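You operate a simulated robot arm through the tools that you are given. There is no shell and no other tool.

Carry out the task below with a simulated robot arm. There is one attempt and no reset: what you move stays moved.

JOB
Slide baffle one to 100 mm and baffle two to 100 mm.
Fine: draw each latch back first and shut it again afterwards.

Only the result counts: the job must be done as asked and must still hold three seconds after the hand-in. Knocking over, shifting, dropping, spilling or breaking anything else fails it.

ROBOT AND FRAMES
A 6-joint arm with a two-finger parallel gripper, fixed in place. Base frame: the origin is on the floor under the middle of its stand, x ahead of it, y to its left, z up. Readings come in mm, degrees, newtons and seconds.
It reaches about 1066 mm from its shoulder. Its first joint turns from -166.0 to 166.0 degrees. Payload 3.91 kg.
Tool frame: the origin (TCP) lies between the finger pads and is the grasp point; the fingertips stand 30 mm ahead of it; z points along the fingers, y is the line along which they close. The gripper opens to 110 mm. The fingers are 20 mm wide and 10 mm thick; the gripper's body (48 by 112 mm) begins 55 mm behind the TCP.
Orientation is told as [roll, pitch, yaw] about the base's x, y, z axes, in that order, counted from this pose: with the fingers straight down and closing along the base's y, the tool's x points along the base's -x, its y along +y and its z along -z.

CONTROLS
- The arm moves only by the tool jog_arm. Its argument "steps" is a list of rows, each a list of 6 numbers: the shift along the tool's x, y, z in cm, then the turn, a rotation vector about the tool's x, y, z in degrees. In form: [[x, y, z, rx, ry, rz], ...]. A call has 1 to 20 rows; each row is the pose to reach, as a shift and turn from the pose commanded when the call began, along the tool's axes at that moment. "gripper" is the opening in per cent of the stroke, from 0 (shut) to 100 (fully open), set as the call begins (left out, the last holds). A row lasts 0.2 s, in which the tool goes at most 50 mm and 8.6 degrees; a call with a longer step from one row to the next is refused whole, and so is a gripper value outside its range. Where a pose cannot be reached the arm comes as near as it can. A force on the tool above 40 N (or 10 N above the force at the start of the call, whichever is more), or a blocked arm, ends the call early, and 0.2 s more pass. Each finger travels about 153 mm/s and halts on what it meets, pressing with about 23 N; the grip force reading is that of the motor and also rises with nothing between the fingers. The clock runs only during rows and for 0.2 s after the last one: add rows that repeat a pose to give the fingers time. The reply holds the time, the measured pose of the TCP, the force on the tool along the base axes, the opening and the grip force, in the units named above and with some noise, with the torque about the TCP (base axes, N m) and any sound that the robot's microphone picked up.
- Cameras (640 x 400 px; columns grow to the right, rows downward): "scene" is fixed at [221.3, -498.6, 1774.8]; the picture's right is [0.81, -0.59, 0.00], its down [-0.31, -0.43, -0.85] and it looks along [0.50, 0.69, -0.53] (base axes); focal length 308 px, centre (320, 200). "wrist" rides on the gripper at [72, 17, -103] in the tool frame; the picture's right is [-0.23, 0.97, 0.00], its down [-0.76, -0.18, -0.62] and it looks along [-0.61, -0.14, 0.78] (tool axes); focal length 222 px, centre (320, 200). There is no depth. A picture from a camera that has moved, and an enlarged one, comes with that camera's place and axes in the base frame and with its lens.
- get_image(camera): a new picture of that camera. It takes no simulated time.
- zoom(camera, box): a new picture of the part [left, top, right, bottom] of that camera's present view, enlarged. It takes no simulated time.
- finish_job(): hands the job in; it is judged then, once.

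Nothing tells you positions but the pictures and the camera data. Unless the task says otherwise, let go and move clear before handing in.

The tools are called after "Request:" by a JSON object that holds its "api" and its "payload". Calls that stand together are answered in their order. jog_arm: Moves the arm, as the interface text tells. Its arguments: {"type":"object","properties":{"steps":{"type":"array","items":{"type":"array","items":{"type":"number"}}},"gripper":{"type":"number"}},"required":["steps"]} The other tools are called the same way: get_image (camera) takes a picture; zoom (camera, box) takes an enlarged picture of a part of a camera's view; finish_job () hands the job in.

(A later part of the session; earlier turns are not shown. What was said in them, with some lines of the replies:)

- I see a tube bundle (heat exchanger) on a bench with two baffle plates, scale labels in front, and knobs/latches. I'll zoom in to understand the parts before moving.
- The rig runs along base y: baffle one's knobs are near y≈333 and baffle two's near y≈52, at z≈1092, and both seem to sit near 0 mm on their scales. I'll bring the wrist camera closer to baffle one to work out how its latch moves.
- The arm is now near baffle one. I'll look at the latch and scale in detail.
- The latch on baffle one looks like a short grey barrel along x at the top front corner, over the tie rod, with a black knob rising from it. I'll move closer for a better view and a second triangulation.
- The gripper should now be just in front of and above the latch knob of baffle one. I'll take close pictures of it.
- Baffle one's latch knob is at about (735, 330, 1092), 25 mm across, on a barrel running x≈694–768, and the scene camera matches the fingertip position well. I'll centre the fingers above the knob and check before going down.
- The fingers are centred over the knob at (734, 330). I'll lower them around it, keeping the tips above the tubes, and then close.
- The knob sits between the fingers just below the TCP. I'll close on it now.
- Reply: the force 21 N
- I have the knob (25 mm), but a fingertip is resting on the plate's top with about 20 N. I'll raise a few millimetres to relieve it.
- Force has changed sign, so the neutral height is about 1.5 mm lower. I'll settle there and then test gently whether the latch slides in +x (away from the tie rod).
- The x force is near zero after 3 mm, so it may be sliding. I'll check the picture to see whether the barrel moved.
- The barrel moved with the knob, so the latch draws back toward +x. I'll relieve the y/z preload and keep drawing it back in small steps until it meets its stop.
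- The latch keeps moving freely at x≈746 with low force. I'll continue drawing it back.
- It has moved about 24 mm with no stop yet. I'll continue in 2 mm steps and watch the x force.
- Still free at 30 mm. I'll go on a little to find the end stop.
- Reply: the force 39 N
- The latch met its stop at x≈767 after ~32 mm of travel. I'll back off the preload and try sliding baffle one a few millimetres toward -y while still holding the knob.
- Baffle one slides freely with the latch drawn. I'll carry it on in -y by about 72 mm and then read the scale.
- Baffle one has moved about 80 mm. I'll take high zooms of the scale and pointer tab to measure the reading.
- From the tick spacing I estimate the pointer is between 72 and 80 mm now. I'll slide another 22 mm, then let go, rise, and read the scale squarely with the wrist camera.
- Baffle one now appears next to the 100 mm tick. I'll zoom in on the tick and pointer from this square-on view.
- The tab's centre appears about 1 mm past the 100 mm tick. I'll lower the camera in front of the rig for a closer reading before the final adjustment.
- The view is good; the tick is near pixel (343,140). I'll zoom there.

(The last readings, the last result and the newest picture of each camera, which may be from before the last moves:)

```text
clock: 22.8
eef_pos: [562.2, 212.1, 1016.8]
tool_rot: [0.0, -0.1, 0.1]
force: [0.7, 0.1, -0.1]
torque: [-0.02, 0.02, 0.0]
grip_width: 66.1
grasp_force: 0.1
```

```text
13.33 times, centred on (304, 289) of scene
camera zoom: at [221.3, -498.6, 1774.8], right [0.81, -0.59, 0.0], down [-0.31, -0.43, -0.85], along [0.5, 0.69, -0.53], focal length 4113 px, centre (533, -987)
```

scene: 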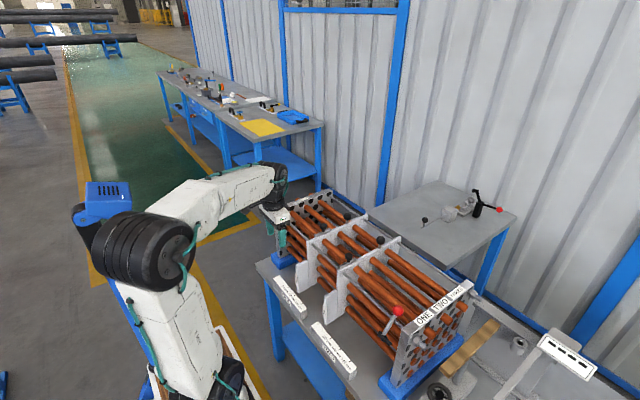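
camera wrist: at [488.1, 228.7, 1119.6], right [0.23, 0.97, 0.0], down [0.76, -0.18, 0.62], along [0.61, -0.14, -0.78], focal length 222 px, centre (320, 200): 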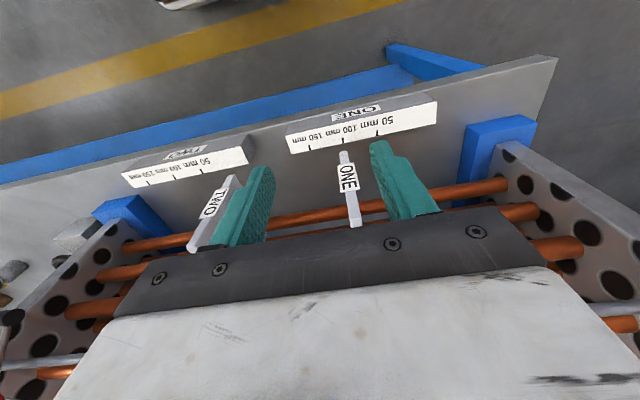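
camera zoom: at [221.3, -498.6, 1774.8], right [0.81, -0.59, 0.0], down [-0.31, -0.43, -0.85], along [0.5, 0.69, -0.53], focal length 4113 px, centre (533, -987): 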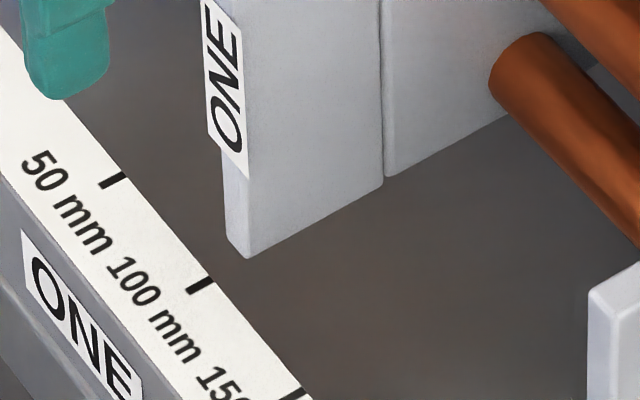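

The pointer reads about 101.9 mm, which agrees with 102 mm of measured travel from zero. I'll go back to the knob, regrasp, and bring it back 1.9 mm.

Request:
{"api": "jog_arm", "payload": {"steps": [[0, 0, -5, 0, 0, 0], [0, 0, -10, 0, 0, 0], [0, 0, -15, 0, 0, 0], [-4, 0.4, -15, 0, 0, 0], [-8, 0.8, -15, 0, 0, 0], [-12, 1.2, -15, 0, 0, 0], [-16, 1.6, -15, 0, 0, 0], [-20.5, 1.6, -15, 0, 0, 0], [-20.5, 1.6, -15, 0, 0, 0]], "gripper": 60}}

Request:
{"api": "get_image", "payload": {"camera": "wrist"}}

Request:
{"api": "zoom", "payload": {"camera": "scene", "box": [280, 195, 376, 255]}}

```text
clock: 24.8
eef_pos: [766.5, 227.5, 1166.4]
tool_rot: [-0.1, 0.0, 0.2]
force: [-1.0, 0.5, -0.1]
torque: [-0.02, 0.0, -0.01]
grip_width: 65.8
grasp_force: 0.1
```

```text
taken
camera wrist: at [692.7, 245.0, 1270.9], right [0.23, 0.97, 0.0], down [0.76, -0.18, 0.62], along [0.61, -0.14, -0.78], focal length 222 px, centre (320, 200)
```

wrist: 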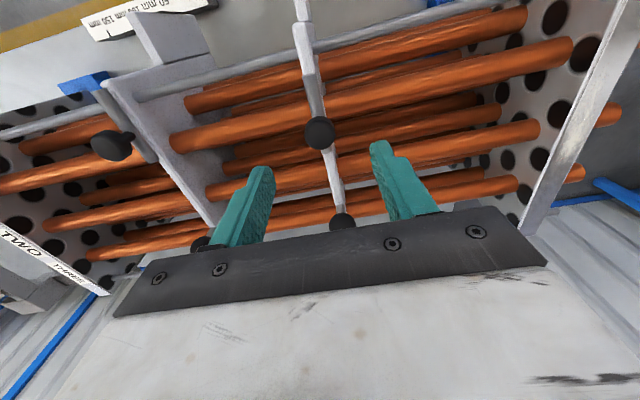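

```text
6.67 times, centred on (328, 225) of scene
camera zoom: at [221.3, -498.6, 1774.8], right [0.81, -0.59, 0.0], down [-0.31, -0.43, -0.85], along [0.5, 0.69, -0.53], focal length 2056 px, centre (267, 33)
```

zoom: 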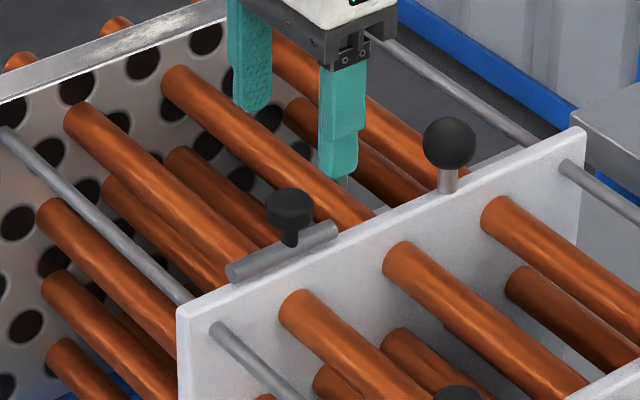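

The latch stayed drawn back. I'll descend, close on the knob, and hold still to check forces.

Request:
{"api": "jog_arm", "payload": {"steps": [[0, 0, 2.5, 0, 0, 0], [0, 0, 5, 0, 0, 0], [0, 0, 6.9, 0, 0, 0], [0, 0, 6.9, 0, 0, 0]]}}

Request:
{"api": "jog_arm", "payload": {"steps": [[0, 0, 0, 0, 0, 0], [0, 0, 0, 0, 0, 0], [0, 0, 0, 0, 0, 0]], "gripper": 0}}

```text
clock: 25.8
eef_pos: [765.8, 227.7, 1097.6]
tool_rot: [0.0, -0.1, 0.0]
force: [0.3, -0.6, -0.6]
torque: [0.02, -0.04, 0.05]
grip_width: 66.0
grasp_force: 0.1
```

```text
clock: 26.6
eef_pos: [767.0, 227.8, 1097.5]
tool_rot: [-0.1, 0.0, 0.1]
force: [1.2, 0.3, -0.9]
torque: [-0.41, -0.07, 0.03]
grip_width: 25.2
grasp_force: 45.0
```

Gripped without preload. Now I'll bring the baffle back 1.9 mm and push the latch shut toward -x.

Request:
{"api": "jog_arm", "payload": {"steps": [[0, 0.1, 0, 0, 0, 0], [0, 0.19, 0, 0, 0, 0], [0, 0.19, 0, 0, 0, 0]]}}

Request:
{"api": "jog_arm", "payload": {"steps": [[0.3, 0, 0, 0, 0, 0], [0.6, 0, 0, 0, 0, 0], [0.9, 0, 0, 0, 0, 0], [1.2, 0, 0, 0, 0, 0], [1.5, 0, 0, 0, 0, 0], [1.8, 0, 0, 0, 0, 0], [2.1, 0, 0, 0, 0, 0], [2.4, 0, 0, 0, 0, 0], [2.6, 0, 0, 0, 0, 0], [2.8, 0, 0, 0, 0, 0], [3.0, 0, 0, 0, 0, 0], [3.0, 0, 0, 0, 0, 0]]}}

Request:
{"api": "zoom", "payload": {"camera": "scene", "box": [280, 195, 376, 255]}}

```text
clock: 27.4
eef_pos: [766.6, 228.8, 1097.0]
tool_rot: [0.0, 0.1, 0.0]
force: [-1.5, -1.6, -2.6]
torque: [-0.43, 0.06, 0.0]
grip_width: 25.0
grasp_force: 45.0
```

```text
clock: 30.0
eef_pos: [737.2, 229.7, 1097.4]
tool_rot: [-0.1, -0.1, 0.1]
force: [0.1, -1.1, 2.1]
torque: [-0.44, -0.09, 0.02]
grip_width: 25.1
grasp_force: 44.7
```

```text
6.67 times, centred on (328, 225) of scene
camera zoom: at [221.3, -498.6, 1774.8], right [0.81, -0.59, 0.0], down [-0.31, -0.43, -0.85], along [0.5, 0.69, -0.53], focal length 2056 px, centre (267, 33)
```

zoom: 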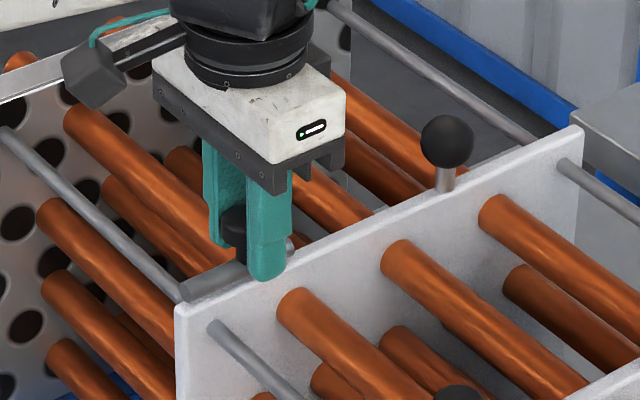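

The latch is almost shut (x≈737). I'll press it home in small steps until I feel the stop.

Request:
{"api": "jog_arm", "payload": {"steps": [[0.1, 0, 0, 0, 0, 0], [0.2, 0, 0, 0, 0, 0], [0.3, 0, 0, 0, 0, 0], [0.4, 0, 0, 0, 0, 0], [0.4, 0, 0, 0, 0, 0]]}}

```text
clock: 31.2
eef_pos: [736.0, 228.1, 1097.9]
tool_rot: [0.0, -0.1, 0.0]
force: [34.6, 3.1, 8.5]
torque: [-0.38, -0.81, -0.02]
grip_width: 25.1
grasp_force: 44.9
```

The latch is home against its stop (34 N at x≈735.5). I'll open the fingers, rise, and check the reading and the latch.

Request:
{"api": "jog_arm", "payload": {"steps": [[-0.2, 0, 0, 0, 0, 0], [-0.2, 0, 0, 0, 0, 0]]}}

Request:
{"api": "jog_arm", "payload": {"steps": [[0, 0, 0, 0, 0, 0], [0, 0, 0, 0, 0, 0]], "gripper": 60}}

Request:
{"api": "jog_arm", "payload": {"steps": [[0, 0, -2, 0, 0, 0], [0, 0, -4, 0, 0, 0], [0, 0, -6, 0, 0, 0], [4, 0, -7, 0, 0, 0], [8, 0, -7, 0, 0, 0], [12, -0.6, -7, 0, 0, 0], [17.0, -1.2, -7, 0, 0, 0], [17.0, -1.7, -4, 0, 0, 0], [17.0, -1.7, 0, 0, 0, 0], [17.0, -1.7, 4, 0, 0, 0], [17.0, -1.7, 8, 0, 0, 0], [17.0, -1.7, 8, 0, 0, 0]]}}

Request:
{"api": "get_image", "payload": {"camera": "wrist"}}

Request:
{"api": "zoom", "payload": {"camera": "scene", "box": [280, 195, 376, 255]}}

Request:
{"api": "zoom", "payload": {"camera": "wrist", "box": [312, 125, 376, 165]}}

```text
clock: 31.8
eef_pos: [735.3, 229.7, 1098.6]
tool_rot: [0.1, 0.0, 0.0]
force: [25.4, 0.4, 11.0]
torque: [-0.47, -0.45, 0.03]
grip_width: 24.9
grasp_force: 44.7
```

```text
clock: 32.4
eef_pos: [734.9, 229.2, 1097.2]
tool_rot: [0.0, 0.0, 0.1]
force: [-0.2, -0.1, -0.2]
torque: [0.01, 0.01, -0.04]
grip_width: 65.9
grasp_force: 0.0
```

```text
refused: row 7 steps farther than a row can; nothing moved
```

```text
taken
camera wrist: at [660.2, 247.4, 1201.2], right [0.23, 0.97, 0.0], down [0.76, -0.18, 0.62], along [0.61, -0.14, -0.78], focal length 222 px, centre (320, 200)
```

wrist: 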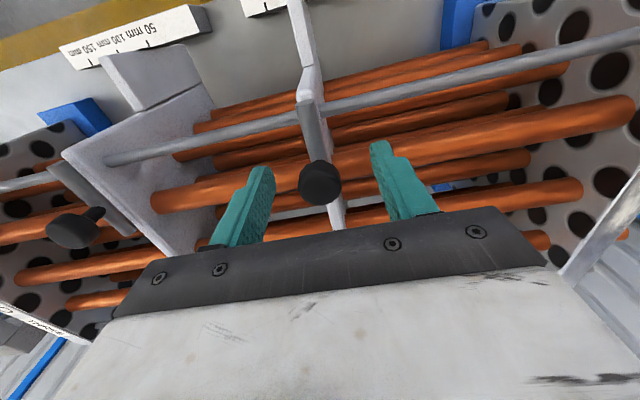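

```text
6.67 times, centred on (328, 225) of scene
camera zoom: at [221.3, -498.6, 1774.8], right [0.81, -0.59, 0.0], down [-0.31, -0.43, -0.85], along [0.5, 0.69, -0.53], focal length 2056 px, centre (267, 33)
```

zoom: 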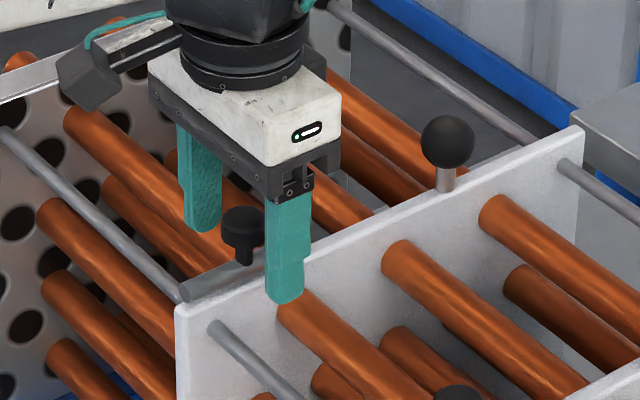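

```text
10.00 times, centred on (344, 145) of wrist
camera zoom: at [660.2, 247.4, 1201.2], right [0.23, 0.97, 0.0], down [0.76, -0.18, 0.62], along [0.61, -0.14, -0.78], focal length 2221 px, centre (80, 750)
```

zoom: 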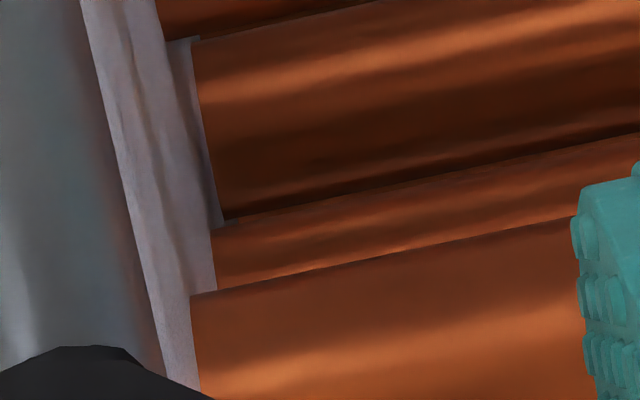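

The fingers are open and the latch looks shut, but the last move was refused because one step was too long. I'll repeat it with shorter steps: up, forward to the front of the rig, then down to read the scale.

Request:
{"api": "jog_arm", "payload": {"steps": [[0, 0, -3, 0, 0, 0], [0, 0, -6, 0, 0, 0], [3, 0, -7, 0, 0, 0], [7, 0, -7, 0, 0, 0], [11, -0.6, -7, 0, 0, 0], [15, -1.2, -7, 0, 0, 0], [17.3, -1.7, -5, 0, 0, 0], [17.3, -1.7, -1, 0, 0, 0], [17.3, -1.7, 3, 0, 0, 0], [17.3, -1.7, 7, 0, 0, 0], [17.3, -1.7, 8, 0, 0, 0], [17.3, -1.7, 8, 0, 0, 0]]}}

Request:
{"api": "zoom", "payload": {"camera": "wrist", "box": [312, 125, 376, 165]}}

Request:
{"api": "zoom", "payload": {"camera": "scene", "box": [280, 195, 376, 255]}}

Request:
{"api": "zoom", "payload": {"camera": "scene", "box": [280, 274, 328, 304]}}

```text
clock: 35.0
eef_pos: [560.2, 212.8, 1016.6]
tool_rot: [0.1, -0.1, 0.1]
force: [0.2, 0.5, -0.3]
torque: [0.01, 0.0, 0.03]
grip_width: 66.1
grasp_force: 0.0
```

```text
10.00 times, centred on (344, 145) of wrist
camera zoom: at [487.3, 230.6, 1120.5], right [0.23, 0.97, 0.0], down [0.76, -0.18, 0.62], along [0.61, -0.14, -0.78], focal length 2221 px, centre (80, 750)
```

zoom: 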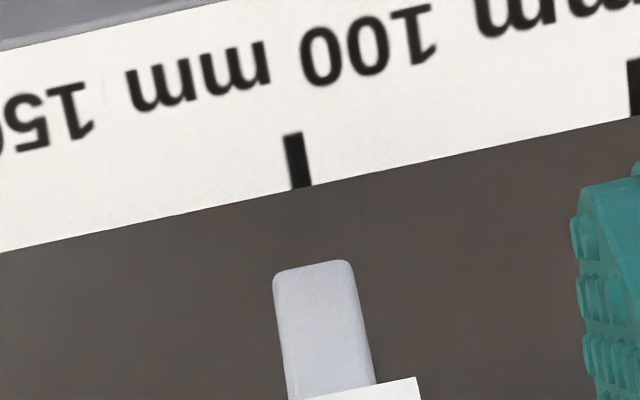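

```text
6.67 times, centred on (328, 225) of scene
camera zoom: at [221.3, -498.6, 1774.8], right [0.81, -0.59, 0.0], down [-0.31, -0.43, -0.85], along [0.5, 0.69, -0.53], focal length 2056 px, centre (267, 33)
```

zoom: 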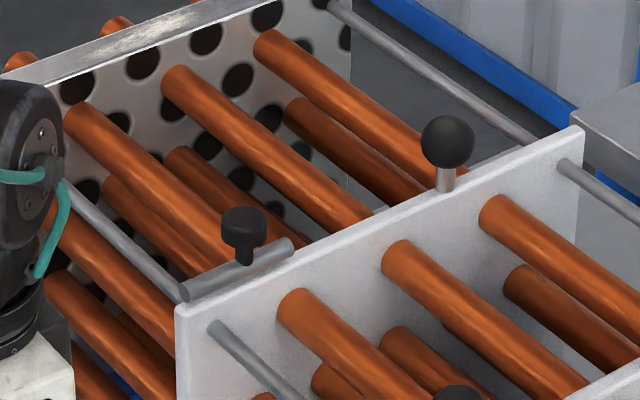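

```text
13.33 times, centred on (304, 289) of scene
camera zoom: at [221.3, -498.6, 1774.8], right [0.81, -0.59, 0.0], down [-0.31, -0.43, -0.85], along [0.5, 0.69, -0.53], focal length 4113 px, centre (533, -987)
```

zoom: 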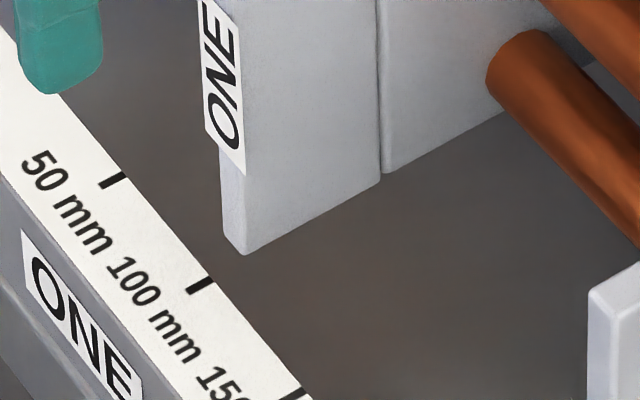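

Baffle one now reads within about 0.3 mm of 100 and its latch is back at its original shut position. Next I'll rise and move over baffle two's latch knob, near (734, 51, 1092).

Request:
{"api": "jog_arm", "payload": {"steps": [[0, 0, -5, 0, 0, 0], [0, 0, -10, 0, 0, 0], [0, 0, -15, 0, 0, 0], [-2.9, -2.7, -15, 0, 0, 0], [-5.8, -5.4, -15, 0, 0, 0], [-8.7, -8.1, -15, 0, 0, 0], [-11.6, -10.8, -15, 0, 0, 0], [-14.5, -13.5, -15, 0, 0, 0], [-17.4, -16.2, -15, 0, 0, 0], [-17.4, -16.2, -15, 0, 0, 0]], "gripper": 60}}

Request:
{"api": "get_image", "payload": {"camera": "wrist"}}

Request:
{"api": "zoom", "payload": {"camera": "scene", "box": [330, 220, 410, 270]}}

```text
clock: 37.2
eef_pos: [737.2, 49.8, 1166.9]
tool_rot: [0.0, -0.1, 0.1]
force: [-0.3, 0.4, -0.4]
torque: [-0.05, 0.04, 0.0]
grip_width: 66.0
grasp_force: 0.1
```

```text
taken
camera wrist: at [663.4, 67.9, 1270.9], right [0.23, 0.97, 0.0], down [0.76, -0.18, 0.62], along [0.61, -0.14, -0.78], focal length 222 px, centre (320, 200)
```

wrist: 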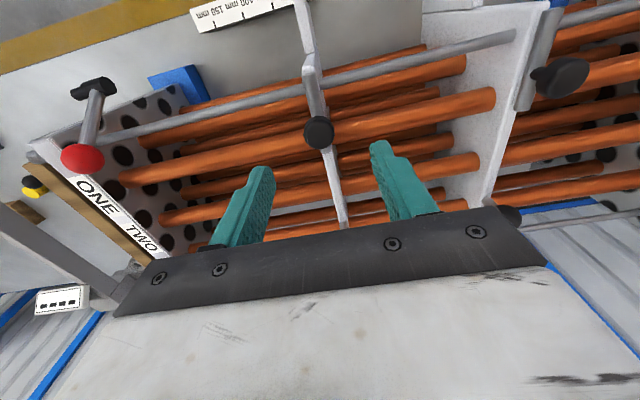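

```text
8.00 times, centred on (370, 245) of scene
camera zoom: at [221.3, -498.6, 1774.8], right [0.81, -0.59, 0.0], down [-0.31, -0.43, -0.85], along [0.5, 0.69, -0.53], focal length 2468 px, centre (-80, -160)
```

zoom: 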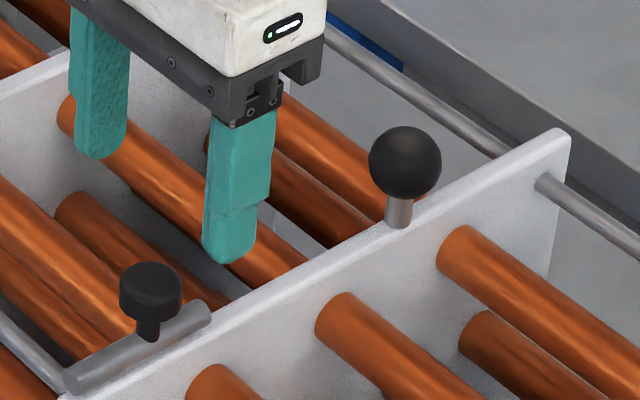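

Knob two shows at the same image spot as knob one did when aligned, so the fingers are centred on it. I'll descend and grip.

Request:
{"api": "jog_arm", "payload": {"steps": [[0, 0, 2.5, 0, 0, 0], [0, 0, 5, 0, 0, 0], [0, 0, 6.9, 0, 0, 0], [0, 0, 6.9, 0, 0, 0]]}}

Request:
{"api": "get_image", "payload": {"camera": "wrist"}}

Request:
{"api": "zoom", "payload": {"camera": "scene", "box": [330, 220, 410, 270]}}

```text
clock: 38.2
eef_pos: [737.1, 50.9, 1099.0]
tool_rot: [-0.1, 0.1, 0.1]
force: [-1.1, -0.3, -1.2]
torque: [0.01, 0.01, 0.0]
grip_width: 66.2
grasp_force: 0.0
```

```text
taken
camera wrist: at [662.8, 68.4, 1202.3], right [0.23, 0.97, 0.0], down [0.76, -0.18, 0.62], along [0.61, -0.14, -0.78], focal length 222 px, centre (320, 200)
```

wrist: 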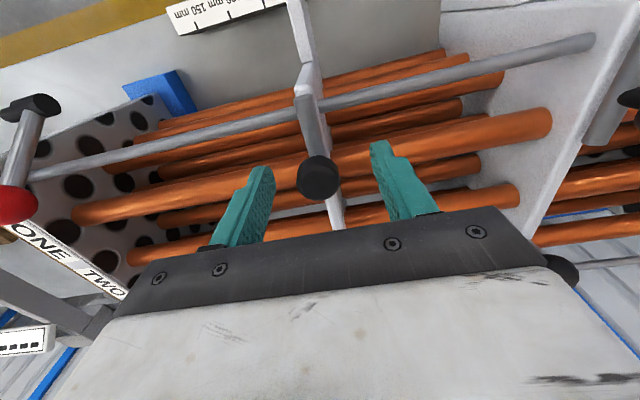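

```text
8.00 times, centred on (370, 245) of scene
camera zoom: at [221.3, -498.6, 1774.8], right [0.81, -0.59, 0.0], down [-0.31, -0.43, -0.85], along [0.5, 0.69, -0.53], focal length 2468 px, centre (-80, -160)
```

zoom: 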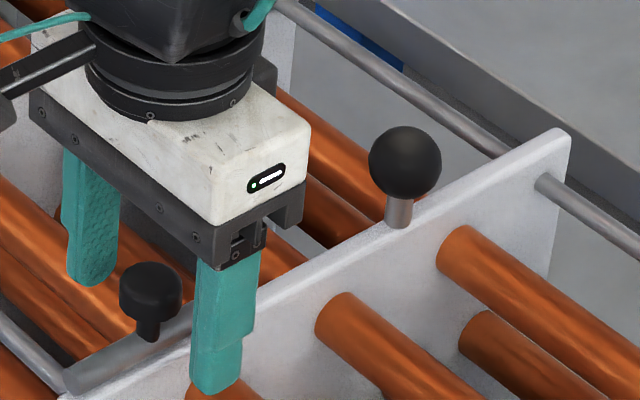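

The knob sits about 1.5 mm to -y and 2 mm to -x of the finger centre. I'll correct that and close.

Request:
{"api": "jog_arm", "payload": {"steps": [[0.2, -0.13, 0, 0, 0, 0], [0.2, -0.13, 0, 0, 0, 0]]}}

Request:
{"api": "jog_arm", "payload": {"steps": [[0, 0, 0, 0, 0, 0], [0, 0, 0, 0, 0, 0], [0, 0, 0, 0, 0, 0]], "gripper": 0}}

```text
clock: 38.8
eef_pos: [734.7, 49.9, 1098.9]
tool_rot: [0.0, 0.0, 0.1]
force: [-0.4, 0.5, -0.1]
torque: [0.02, 0.01, -0.01]
grip_width: 65.8
grasp_force: 0.0
```

```text
clock: 39.6
eef_pos: [734.8, 48.8, 1098.8]
tool_rot: [0.0, 0.0, 0.1]
force: [-0.3, 3.7, -1.6]
torque: [-0.36, -0.03, 0.03]
grip_width: 24.9
grasp_force: 45.2
```

Knob two is gripped with little preload. I'll draw the latch back toward +x as before.

Request:
{"api": "jog_arm", "payload": {"steps": [[-0.2, 0, 0, 0, 0, 0], [-0.4, 0, 0, 0, 0, 0], [-0.7, 0, 0, 0, 0, 0], [-1.0, 0, 0, 0, 0, 0], [-1.3, 0, 0, 0, 0, 0], [-1.6, 0, 0, 0, 0, 0], [-1.9, 0, 0, 0, 0, 0], [-2.2, 0, 0, 0, 0, 0], [-2.5, 0, 0, 0, 0, 0], [-2.8, 0, 0, 0, 0, 0], [-3.0, 0, 0, 0, 0, 0], [-3.0, 0, 0, 0, 0, 0]]}}

Request:
{"api": "zoom", "payload": {"camera": "scene", "box": [330, 220, 410, 270]}}

```text
clock: 42.2
eef_pos: [764.1, 48.6, 1099.3]
tool_rot: [0.0, -0.1, -0.1]
force: [-0.2, -2.8, 0.1]
torque: [-0.46, 0.06, -0.01]
grip_width: 25.0
grasp_force: 45.0
```

```text
8.00 times, centred on (370, 245) of scene
camera zoom: at [221.3, -498.6, 1774.8], right [0.81, -0.59, 0.0], down [-0.31, -0.43, -0.85], along [0.5, 0.69, -0.53], focal length 2468 px, centre (-80, -160)
```

zoom: 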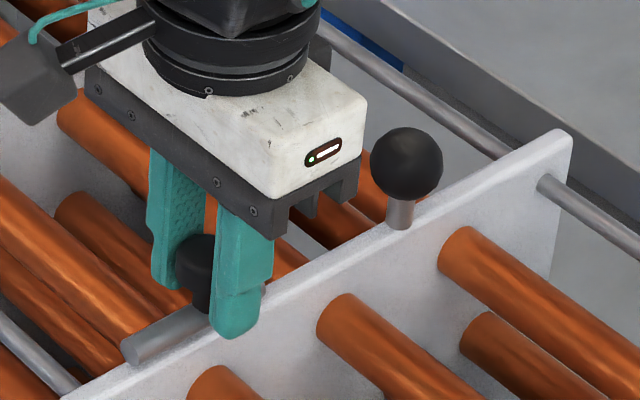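

The latch has moved with the knob. I'll take it the last few millimetres to its stop.

Request:
{"api": "jog_arm", "payload": {"steps": [[-0.1, 0, 0, 0, 0, 0], [-0.2, 0, 0, 0, 0, 0], [-0.3, 0, 0, 0, 0, 0], [-0.4, 0, 0, 0, 0, 0], [-0.5, 0, 0, 0, 0, 0], [-0.5, 0, 0, 0, 0, 0]]}}

```text
clock: 43.6
eef_pos: [767.4, 49.8, 1098.4]
tool_rot: [0.0, 0.2, 0.1]
force: [-37.7, -0.7, -8.4]
torque: [-0.42, 0.33, -0.03]
grip_width: 25.2
grasp_force: 45.2
```

It's at its stop. I'll back off the preload and slide baffle two toward -y, first 8 mm as a test, then on.

Request:
{"api": "jog_arm", "payload": {"steps": [[0.2, 0, 0, 0, 0, 0], [0.35, 0, 0, 0, 0, 0], [0.35, -0.2, 0, 0, 0, 0], [0.35, -0.4, 0, 0, 0, 0], [0.35, -0.6, 0, 0, 0, 0], [0.35, -0.8, 0, 0, 0, 0], [0.35, -0.8, 0, 0, 0, 0]]}}

Request:
{"api": "jog_arm", "payload": {"steps": [[0, -0.5, 0, 0, 0, 0], [0, -1.0, 0, 0, 0, 0], [0, -1.6, 0, 0, 0, 0], [0, -2.2, 0, 0, 0, 0], [0, -2.8, 0, 0, 0, 0], [0, -3.4, 0, 0, 0, 0], [0, -4.0, 0, 0, 0, 0], [0, -4.6, 0, 0, 0, 0], [0, -5.0, 0, 0, 0, 0], [0, -5.0, 0, 0, 0, 0]]}}

Request:
{"api": "get_image", "payload": {"camera": "scene"}}

Request:
{"api": "get_image", "payload": {"camera": "wrist"}}

```text
clock: 45.2
eef_pos: [766.4, 40.5, 1098.7]
tool_rot: [0.0, -0.1, 0.0]
force: [0.4, 2.1, 0.1]
torque: [-0.38, -0.37, 0.01]
grip_width: 25.0
grasp_force: 44.9
```

```text
clock: 47.4
eef_pos: [766.8, -8.7, 1098.0]
tool_rot: [-0.1, -0.1, 0.0]
force: [0.5, 1.2, 9.1]
torque: [-0.43, -0.22, 0.0]
grip_width: 25.2
grasp_force: 44.7
```

```text
taken
```

scene: 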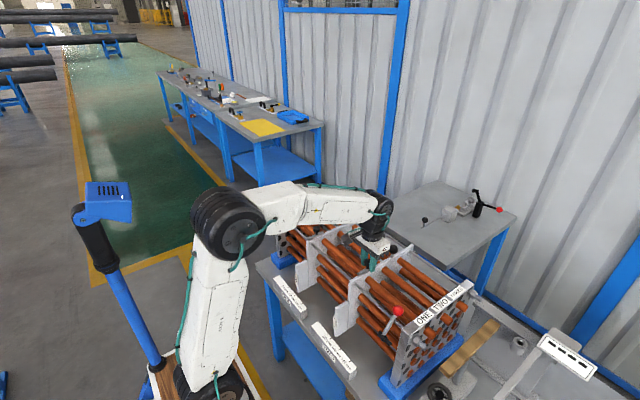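

```text
taken
camera wrist: at [691.8, 9.3, 1202.5], right [0.23, 0.97, 0.0], down [0.76, -0.18, 0.62], along [0.61, -0.14, -0.78], focal length 222 px, centre (320, 200)
```

wrist: 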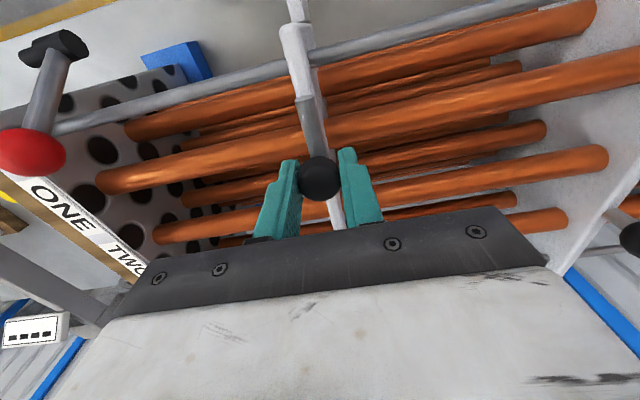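

Baffle two slides freely (58 mm so far). I'll go 41 mm further, staying well clear of the red-ball lever near y≈-179, then release and read the scale.

Request:
{"api": "jog_arm", "payload": {"steps": [[0, -0.5, 0, 0, 0, 0], [0, -1.0, 0, 0, 0, 0], [0, -1.6, 0, 0, 0, 0], [0, -2.2, 0, 0, 0, 0], [0, -2.8, 0, 0, 0, 0], [0, -3.4, 0, 0, 0, 0], [0, -3.9, 0, 0, 0, 0], [0, -4.1, 0, 0, 0, 0], [0, -4.1, 0, 0, 0, 0]]}}

Request:
{"api": "jog_arm", "payload": {"steps": [[0, 0, 0, 0, 0, 0], [0, 0, 0, 0, 0, 0]], "gripper": 60}}

Request:
{"api": "jog_arm", "payload": {"steps": [[0, 0, -3, 0, 0, 0], [0, 0, -6, 0, 0, 0], [3, 0, -7, 0, 0, 0], [7, 0, -7, 0, 0, 0], [11, -0.6, -7, 0, 0, 0], [15, -1.2, -7, 0, 0, 0], [19, -1.6, -7, 0, 0, 0], [20.5, -1.6, -4, 0, 0, 0], [20.5, -1.6, 0, 0, 0, 0], [20.5, -1.6, 4, 0, 0, 0], [20.5, -1.6, 8, 0, 0, 0], [20.5, -1.6, 8, 0, 0, 0]]}}

Request:
{"api": "get_image", "payload": {"camera": "wrist"}}

Request:
{"api": "zoom", "payload": {"camera": "wrist", "box": [312, 125, 376, 165]}}

Request:
{"api": "zoom", "payload": {"camera": "scene", "box": [330, 220, 410, 270]}}

```text
clock: 49.4
eef_pos: [765.5, -49.3, 1098.5]
tool_rot: [0.0, -0.1, 0.1]
force: [0.4, 1.2, 8.9]
torque: [-0.38, -0.53, 0.04]
grip_width: 25.1
grasp_force: 45.3
```

```text
clock: 50.0
eef_pos: [766.3, -48.7, 1098.0]
tool_rot: [0.0, 0.0, 0.0]
force: [0.1, -0.6, 0.3]
torque: [0.01, 0.03, -0.01]
grip_width: 65.9
grasp_force: 0.0
```

```text
clock: 52.6
eef_pos: [559.9, -65.3, 1017.7]
tool_rot: [0.0, -0.1, 0.1]
force: [0.2, -0.2, 0.1]
torque: [-0.03, -0.01, 0.02]
grip_width: 66.2
grasp_force: 0.0
```

```text
taken
camera wrist: at [486.7, -47.8, 1121.5], right [0.23, 0.97, 0.0], down [0.76, -0.18, 0.62], along [0.61, -0.14, -0.78], focal length 222 px, centre (320, 200)
```

wrist: 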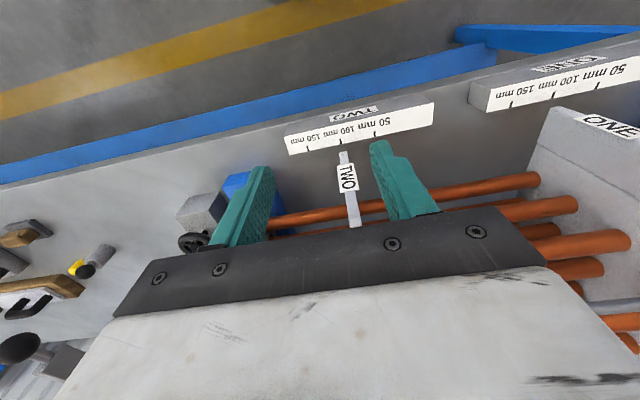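

```text
10.00 times, centred on (344, 145) of wrist
camera zoom: at [486.7, -47.8, 1121.5], right [0.23, 0.97, 0.0], down [0.76, -0.18, 0.62], along [0.61, -0.14, -0.78], focal length 2221 px, centre (80, 750)
```

zoom: 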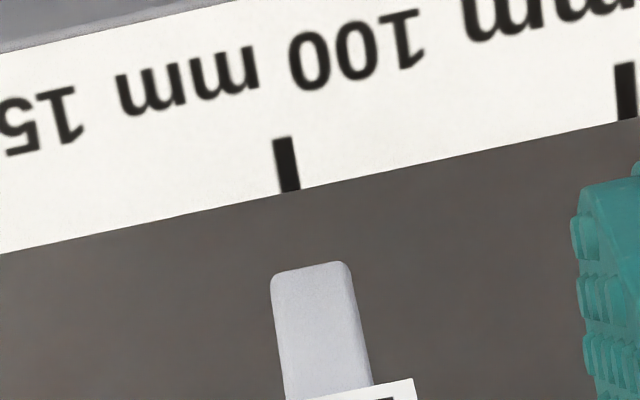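

```text
8.00 times, centred on (370, 245) of scene
camera zoom: at [221.3, -498.6, 1774.8], right [0.81, -0.59, 0.0], down [-0.31, -0.43, -0.85], along [0.5, 0.69, -0.53], focal length 2468 px, centre (-80, -160)
```

zoom: 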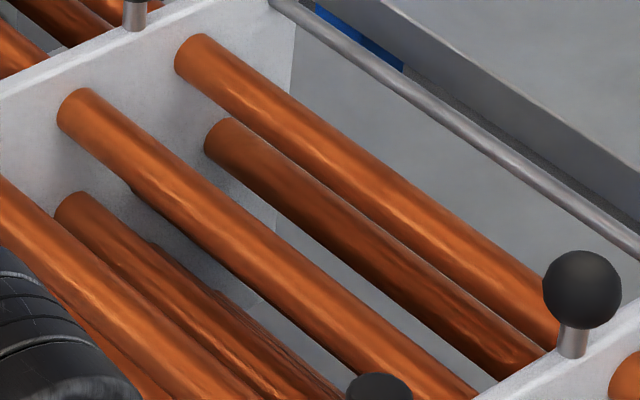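

Baffle two reads about 99.0 mm. I'll return to its knob, regrasp, slide it 1 mm more and shut the latch.

Request:
{"api": "jog_arm", "payload": {"steps": [[0, 0, -5, 0, 0, 0], [0, 0, -10, 0, 0, 0], [0, 0, -15, 0, 0, 0], [-4, 0.4, -15, 0, 0, 0], [-8, 0.8, -15, 0, 0, 0], [-12, 1.2, -15, 0, 0, 0], [-16, 1.6, -15, 0, 0, 0], [-20.5, 1.6, -15, 0, 0, 0], [-20.5, 1.6, -15, 0, 0, 0]], "gripper": 60}}

Request:
{"api": "get_image", "payload": {"camera": "wrist"}}

Request:
{"api": "zoom", "payload": {"camera": "scene", "box": [350, 240, 430, 290]}}

```text
clock: 54.6
eef_pos: [765.2, -49.3, 1167.5]
tool_rot: [0.0, -0.1, 0.1]
force: [0.2, 0.5, 0.7]
torque: [0.01, 0.0, 0.02]
grip_width: 65.9
grasp_force: 0.2
```

```text
taken
camera wrist: at [691.4, -32.2, 1272.3], right [0.23, 0.97, 0.0], down [0.76, -0.18, 0.62], along [0.61, -0.14, -0.78], focal length 222 px, centre (320, 200)
```

wrist: 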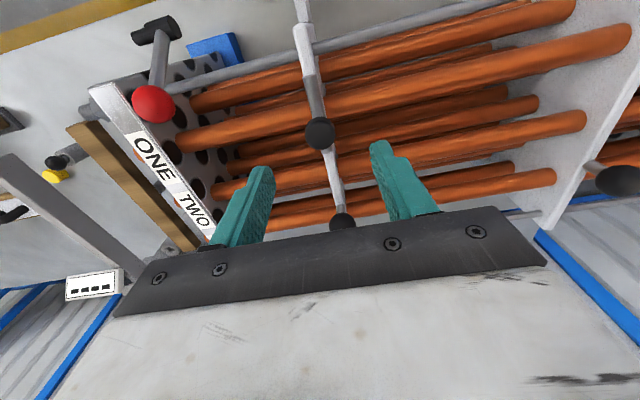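

```text
8.00 times, centred on (390, 265) of scene
camera zoom: at [221.3, -498.6, 1774.8], right [0.81, -0.59, 0.0], down [-0.31, -0.43, -0.85], along [0.5, 0.69, -0.53], focal length 2468 px, centre (-240, -320)
```

zoom: 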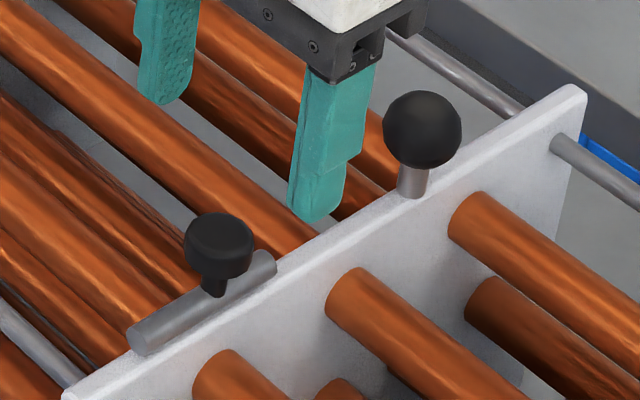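

The knob is again lined up between the fingers and the latch is still drawn back. I'll descend, grip, and nudge it 1 mm.

Request:
{"api": "jog_arm", "payload": {"steps": [[0, 0, 2.5, 0, 0, 0], [0, 0, 5, 0, 0, 0], [0, 0, 6.9, 0, 0, 0], [0, 0, 6.9, 0, 0, 0]]}}

Request:
{"api": "jog_arm", "payload": {"steps": [[0, 0, 0, 0, 0, 0], [0, 0, 0, 0, 0, 0], [0, 0, 0, 0, 0, 0]], "gripper": 0}}

Request:
{"api": "jog_arm", "payload": {"steps": [[0, -0.05, 0, 0, 0, 0], [0, -0.1, 0, 0, 0, 0], [0, -0.1, 0, 0, 0, 0]]}}

Request:
{"api": "jog_arm", "payload": {"steps": [[0.3, 0, 0, 0, 0, 0], [0.6, 0, 0, 0, 0, 0], [0.9, 0, 0, 0, 0, 0], [1.2, 0, 0, 0, 0, 0], [1.5, 0, 0, 0, 0, 0], [1.8, 0, 0, 0, 0, 0], [2.1, 0, 0, 0, 0, 0], [2.4, 0, 0, 0, 0, 0], [2.6, 0, 0, 0, 0, 0], [2.8, 0, 0, 0, 0, 0], [3.0, 0, 0, 0, 0, 0], [3.0, 0, 0, 0, 0, 0]]}}

```text
clock: 55.6
eef_pos: [766.4, -48.3, 1098.5]
tool_rot: [0.0, 0.0, 0.1]
force: [0.2, -0.8, 0.2]
torque: [-0.01, 0.01, 0.02]
grip_width: 65.9
grasp_force: 0.1
```

```text
clock: 56.4
eef_pos: [765.7, -49.7, 1098.4]
tool_rot: [0.0, 0.0, 0.2]
force: [0.9, 0.0, -2.8]
torque: [-0.46, -0.14, 0.02]
grip_width: 25.1
grasp_force: 44.8
```

```text
clock: 57.2
eef_pos: [766.0, -50.6, 1099.3]
tool_rot: [0.0, 0.0, 0.1]
force: [-0.2, 1.9, -4.7]
torque: [-0.34, -0.03, 0.0]
grip_width: 25.0
grasp_force: 44.6
```

```text
clock: 59.8
eef_pos: [737.5, -50.0, 1100.0]
tool_rot: [0.0, 0.0, 0.1]
force: [2.6, -0.6, -1.6]
torque: [-0.43, 0.17, 0.0]
grip_width: 25.3
grasp_force: 45.4
```

The latch is nearly shut at x≈737. I'll press it home to the stop.

Request:
{"api": "jog_arm", "payload": {"steps": [[0.1, 0, 0, 0, 0, 0], [0.2, 0, 0, 0, 0, 0], [0.3, 0, 0, 0, 0, 0], [0.4, 0, 0, 0, 0, 0], [0.4, 0, 0, 0, 0, 0]]}}

```text
clock: 61.0
eef_pos: [734.1, -50.4, 1098.7]
tool_rot: [0.0, -0.2, 0.1]
force: [38.7, -2.1, 3.5]
torque: [-0.41, -0.41, 0.0]
grip_width: 25.2
grasp_force: 44.9
```

The stop is felt (39 N), so latch two is home. I'll ease off slightly, open the fingers, rise, and go to the reading position.

Request:
{"api": "jog_arm", "payload": {"steps": [[-0.2, 0, 0, 0, 0, 0], [-0.2, 0, 0, 0, 0, 0]]}}

Request:
{"api": "jog_arm", "payload": {"steps": [[0, 0, 0, 0, 0, 0], [0, 0, 0, 0, 0, 0]], "gripper": 60}}

Request:
{"api": "jog_arm", "payload": {"steps": [[0, 0, -3, 0, 0, 0], [0, 0, -6, 0, 0, 0], [3, 0, -7, 0, 0, 0], [7, 0, -7, 0, 0, 0], [11, -0.6, -7, 0, 0, 0], [15, -1.2, -7, 0, 0, 0], [17.3, -1.7, -5, 0, 0, 0], [17.3, -1.7, -1, 0, 0, 0], [17.3, -1.7, 3, 0, 0, 0], [17.3, -1.7, 7, 0, 0, 0], [17.3, -1.7, 8, 0, 0, 0], [17.3, -1.7, 8, 0, 0, 0]]}}

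Request:
{"api": "zoom", "payload": {"camera": "wrist", "box": [312, 125, 376, 165]}}

Request:
{"api": "zoom", "payload": {"camera": "scene", "box": [350, 240, 430, 290]}}

Request:
{"api": "zoom", "payload": {"camera": "scene", "box": [270, 190, 430, 290]}}

```text
clock: 61.6
eef_pos: [735.5, -49.2, 1098.7]
tool_rot: [0.0, 0.0, 0.1]
force: [25.8, 0.0, 7.5]
torque: [-0.43, -0.6, 0.03]
grip_width: 25.1
grasp_force: 44.5
```

```text
clock: 62.2
eef_pos: [733.1, -50.7, 1099.1]
tool_rot: [0.0, 0.0, 0.1]
force: [0.4, 0.6, -0.2]
torque: [0.02, 0.0, -0.01]
grip_width: 66.1
grasp_force: 0.2
```

```text
clock: 64.8
eef_pos: [561.1, -67.3, 1020.0]
tool_rot: [0.0, 0.0, 0.1]
force: [0.3, -0.2, -0.7]
torque: [0.02, 0.0, 0.01]
grip_width: 66.0
grasp_force: 0.0
```

```text
10.00 times, centred on (344, 145) of wrist
camera zoom: at [486.5, -49.9, 1123.2], right [0.23, 0.97, 0.0], down [0.76, -0.18, 0.62], along [0.61, -0.14, -0.78], focal length 2221 px, centre (80, 750)
```

zoom: 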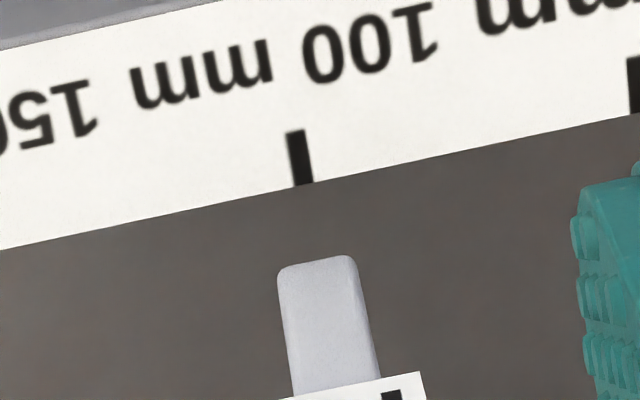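

```text
8.00 times, centred on (390, 265) of scene
camera zoom: at [221.3, -498.6, 1774.8], right [0.81, -0.59, 0.0], down [-0.31, -0.43, -0.85], along [0.5, 0.69, -0.53], focal length 2468 px, centre (-240, -320)
```

zoom: 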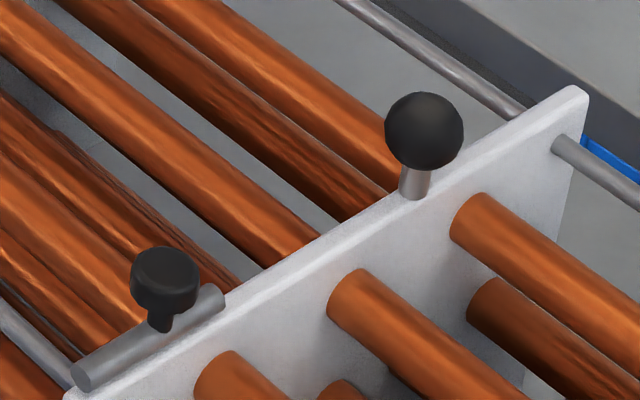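

```text
4.00 times, centred on (350, 240) of scene
camera zoom: at [221.3, -498.6, 1774.8], right [0.81, -0.59, 0.0], down [-0.31, -0.43, -0.85], along [0.5, 0.69, -0.53], focal length 1234 px, centre (200, 40)
```

zoom: 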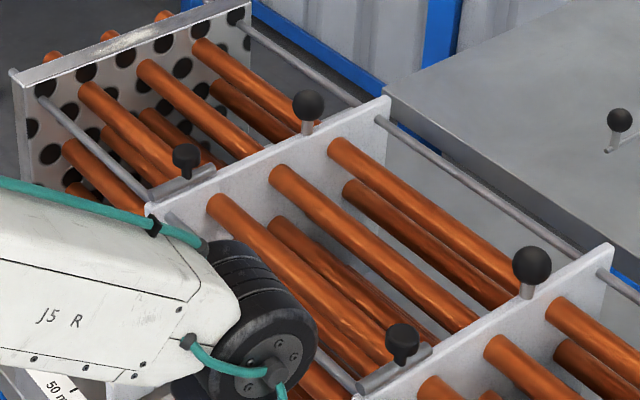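

Both baffles read 100 mm and both latches are at the plate edge as at the start. I'll move the arm up and clear, then check everything once more.

Request:
{"api": "jog_arm", "payload": {"steps": [[0, 0, -4, 0, 0, 0], [0, 0, -8, 0, 0, 0], [0, 0, -12, 0, 0, 0], [0, 1, -16, 0, 0, 0], [0, 4, -19, 0, 0, 0], [0, 8, -21, 0, 0, 0], [0, 12, -23, 0, 0, 0], [0, 15, -25, 0, 0, 0], [0, 15, -25, 0, 0, 0]], "gripper": 100}}

Request:
{"api": "get_image", "payload": {"camera": "wrist"}}

Request:
{"api": "get_image", "payload": {"camera": "scene"}}

Request:
{"api": "zoom", "payload": {"camera": "scene", "box": [270, 240, 398, 320]}}

Request:
{"api": "zoom", "payload": {"camera": "wrist", "box": [180, 60, 436, 220]}}

```text
clock: 66.8
eef_pos: [560.4, 84.2, 1270.4]
tool_rot: [0.0, 0.0, 0.0]
force: [-0.2, -0.7, 0.0]
torque: [0.01, 0.01, 0.02]
grip_width: 110.2
grasp_force: 0.1
```

```text
taken
camera wrist: at [486.0, 100.7, 1373.8], right [0.23, 0.97, 0.0], down [0.76, -0.18, 0.62], along [0.61, -0.14, -0.78], focal length 222 px, centre (320, 200)
```

wrist: 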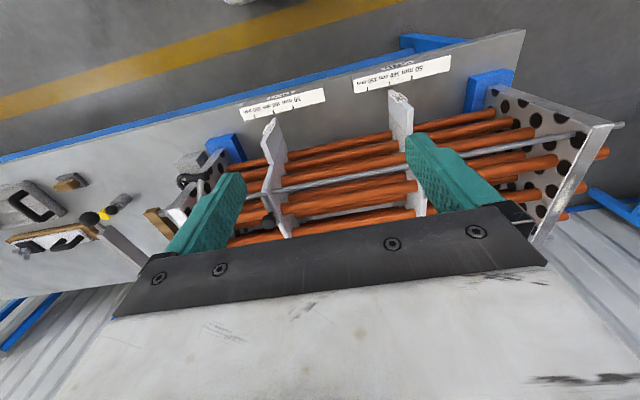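

```text
taken
```

scene: 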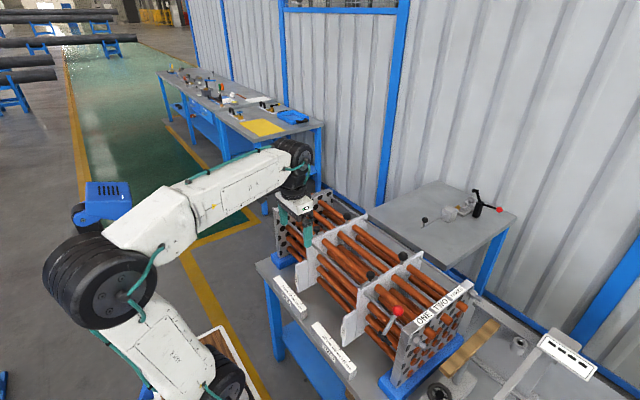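

```text
5.00 times, centred on (334, 280) of scene
camera zoom: at [221.3, -498.6, 1774.8], right [0.81, -0.59, 0.0], down [-0.31, -0.43, -0.85], along [0.5, 0.69, -0.53], focal length 1542 px, centre (250, -200)
```

zoom: 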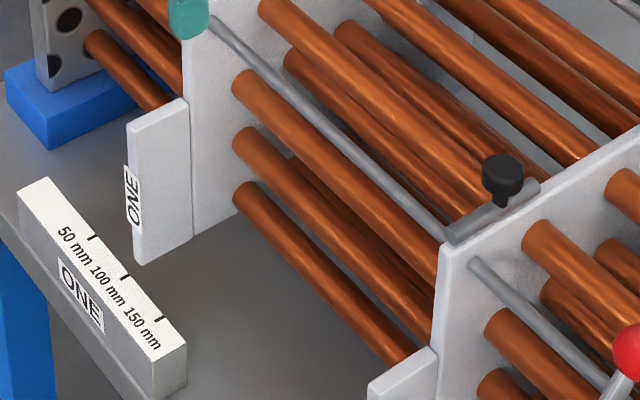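

```text
2.50 times, centred on (308, 140) of wrist
camera zoom: at [486.0, 100.7, 1373.8], right [0.23, 0.97, 0.0], down [0.76, -0.18, 0.62], along [0.61, -0.14, -0.78], focal length 555 px, centre (350, 350)
```

zoom: 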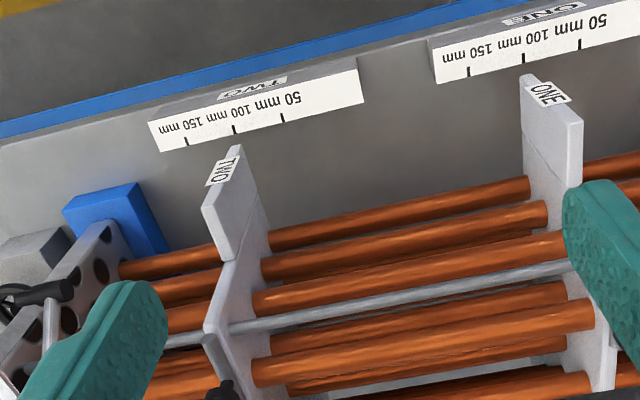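

Both pointer tabs line up with their 100 mm ticks, both latches are shut, the arm is clear and nothing else has moved. I'm handing the job in.

Request:
{"api": "finish_job", "payload": {}}

```text
The job is handed in.
```

Both baffles are at 100 mm with their latches shut again, and I've handed the job in.

- **Baffle one:** I drew its latch back to the stop, slid the baffle, and pressed the latch home. The final reading was within about 0.3 mm of the 100 mm tick.
- **Baffle two:** I did the same with its latch. The pointer lines up with the 100 mm tick as closely as I can read it.

In the last pictures the pointers were at their 100 mm ticks and nothing else had moved. Both latches looked shut when I checked each one after closing it. I had let go of both knobs and moved the arm clear before handing in.
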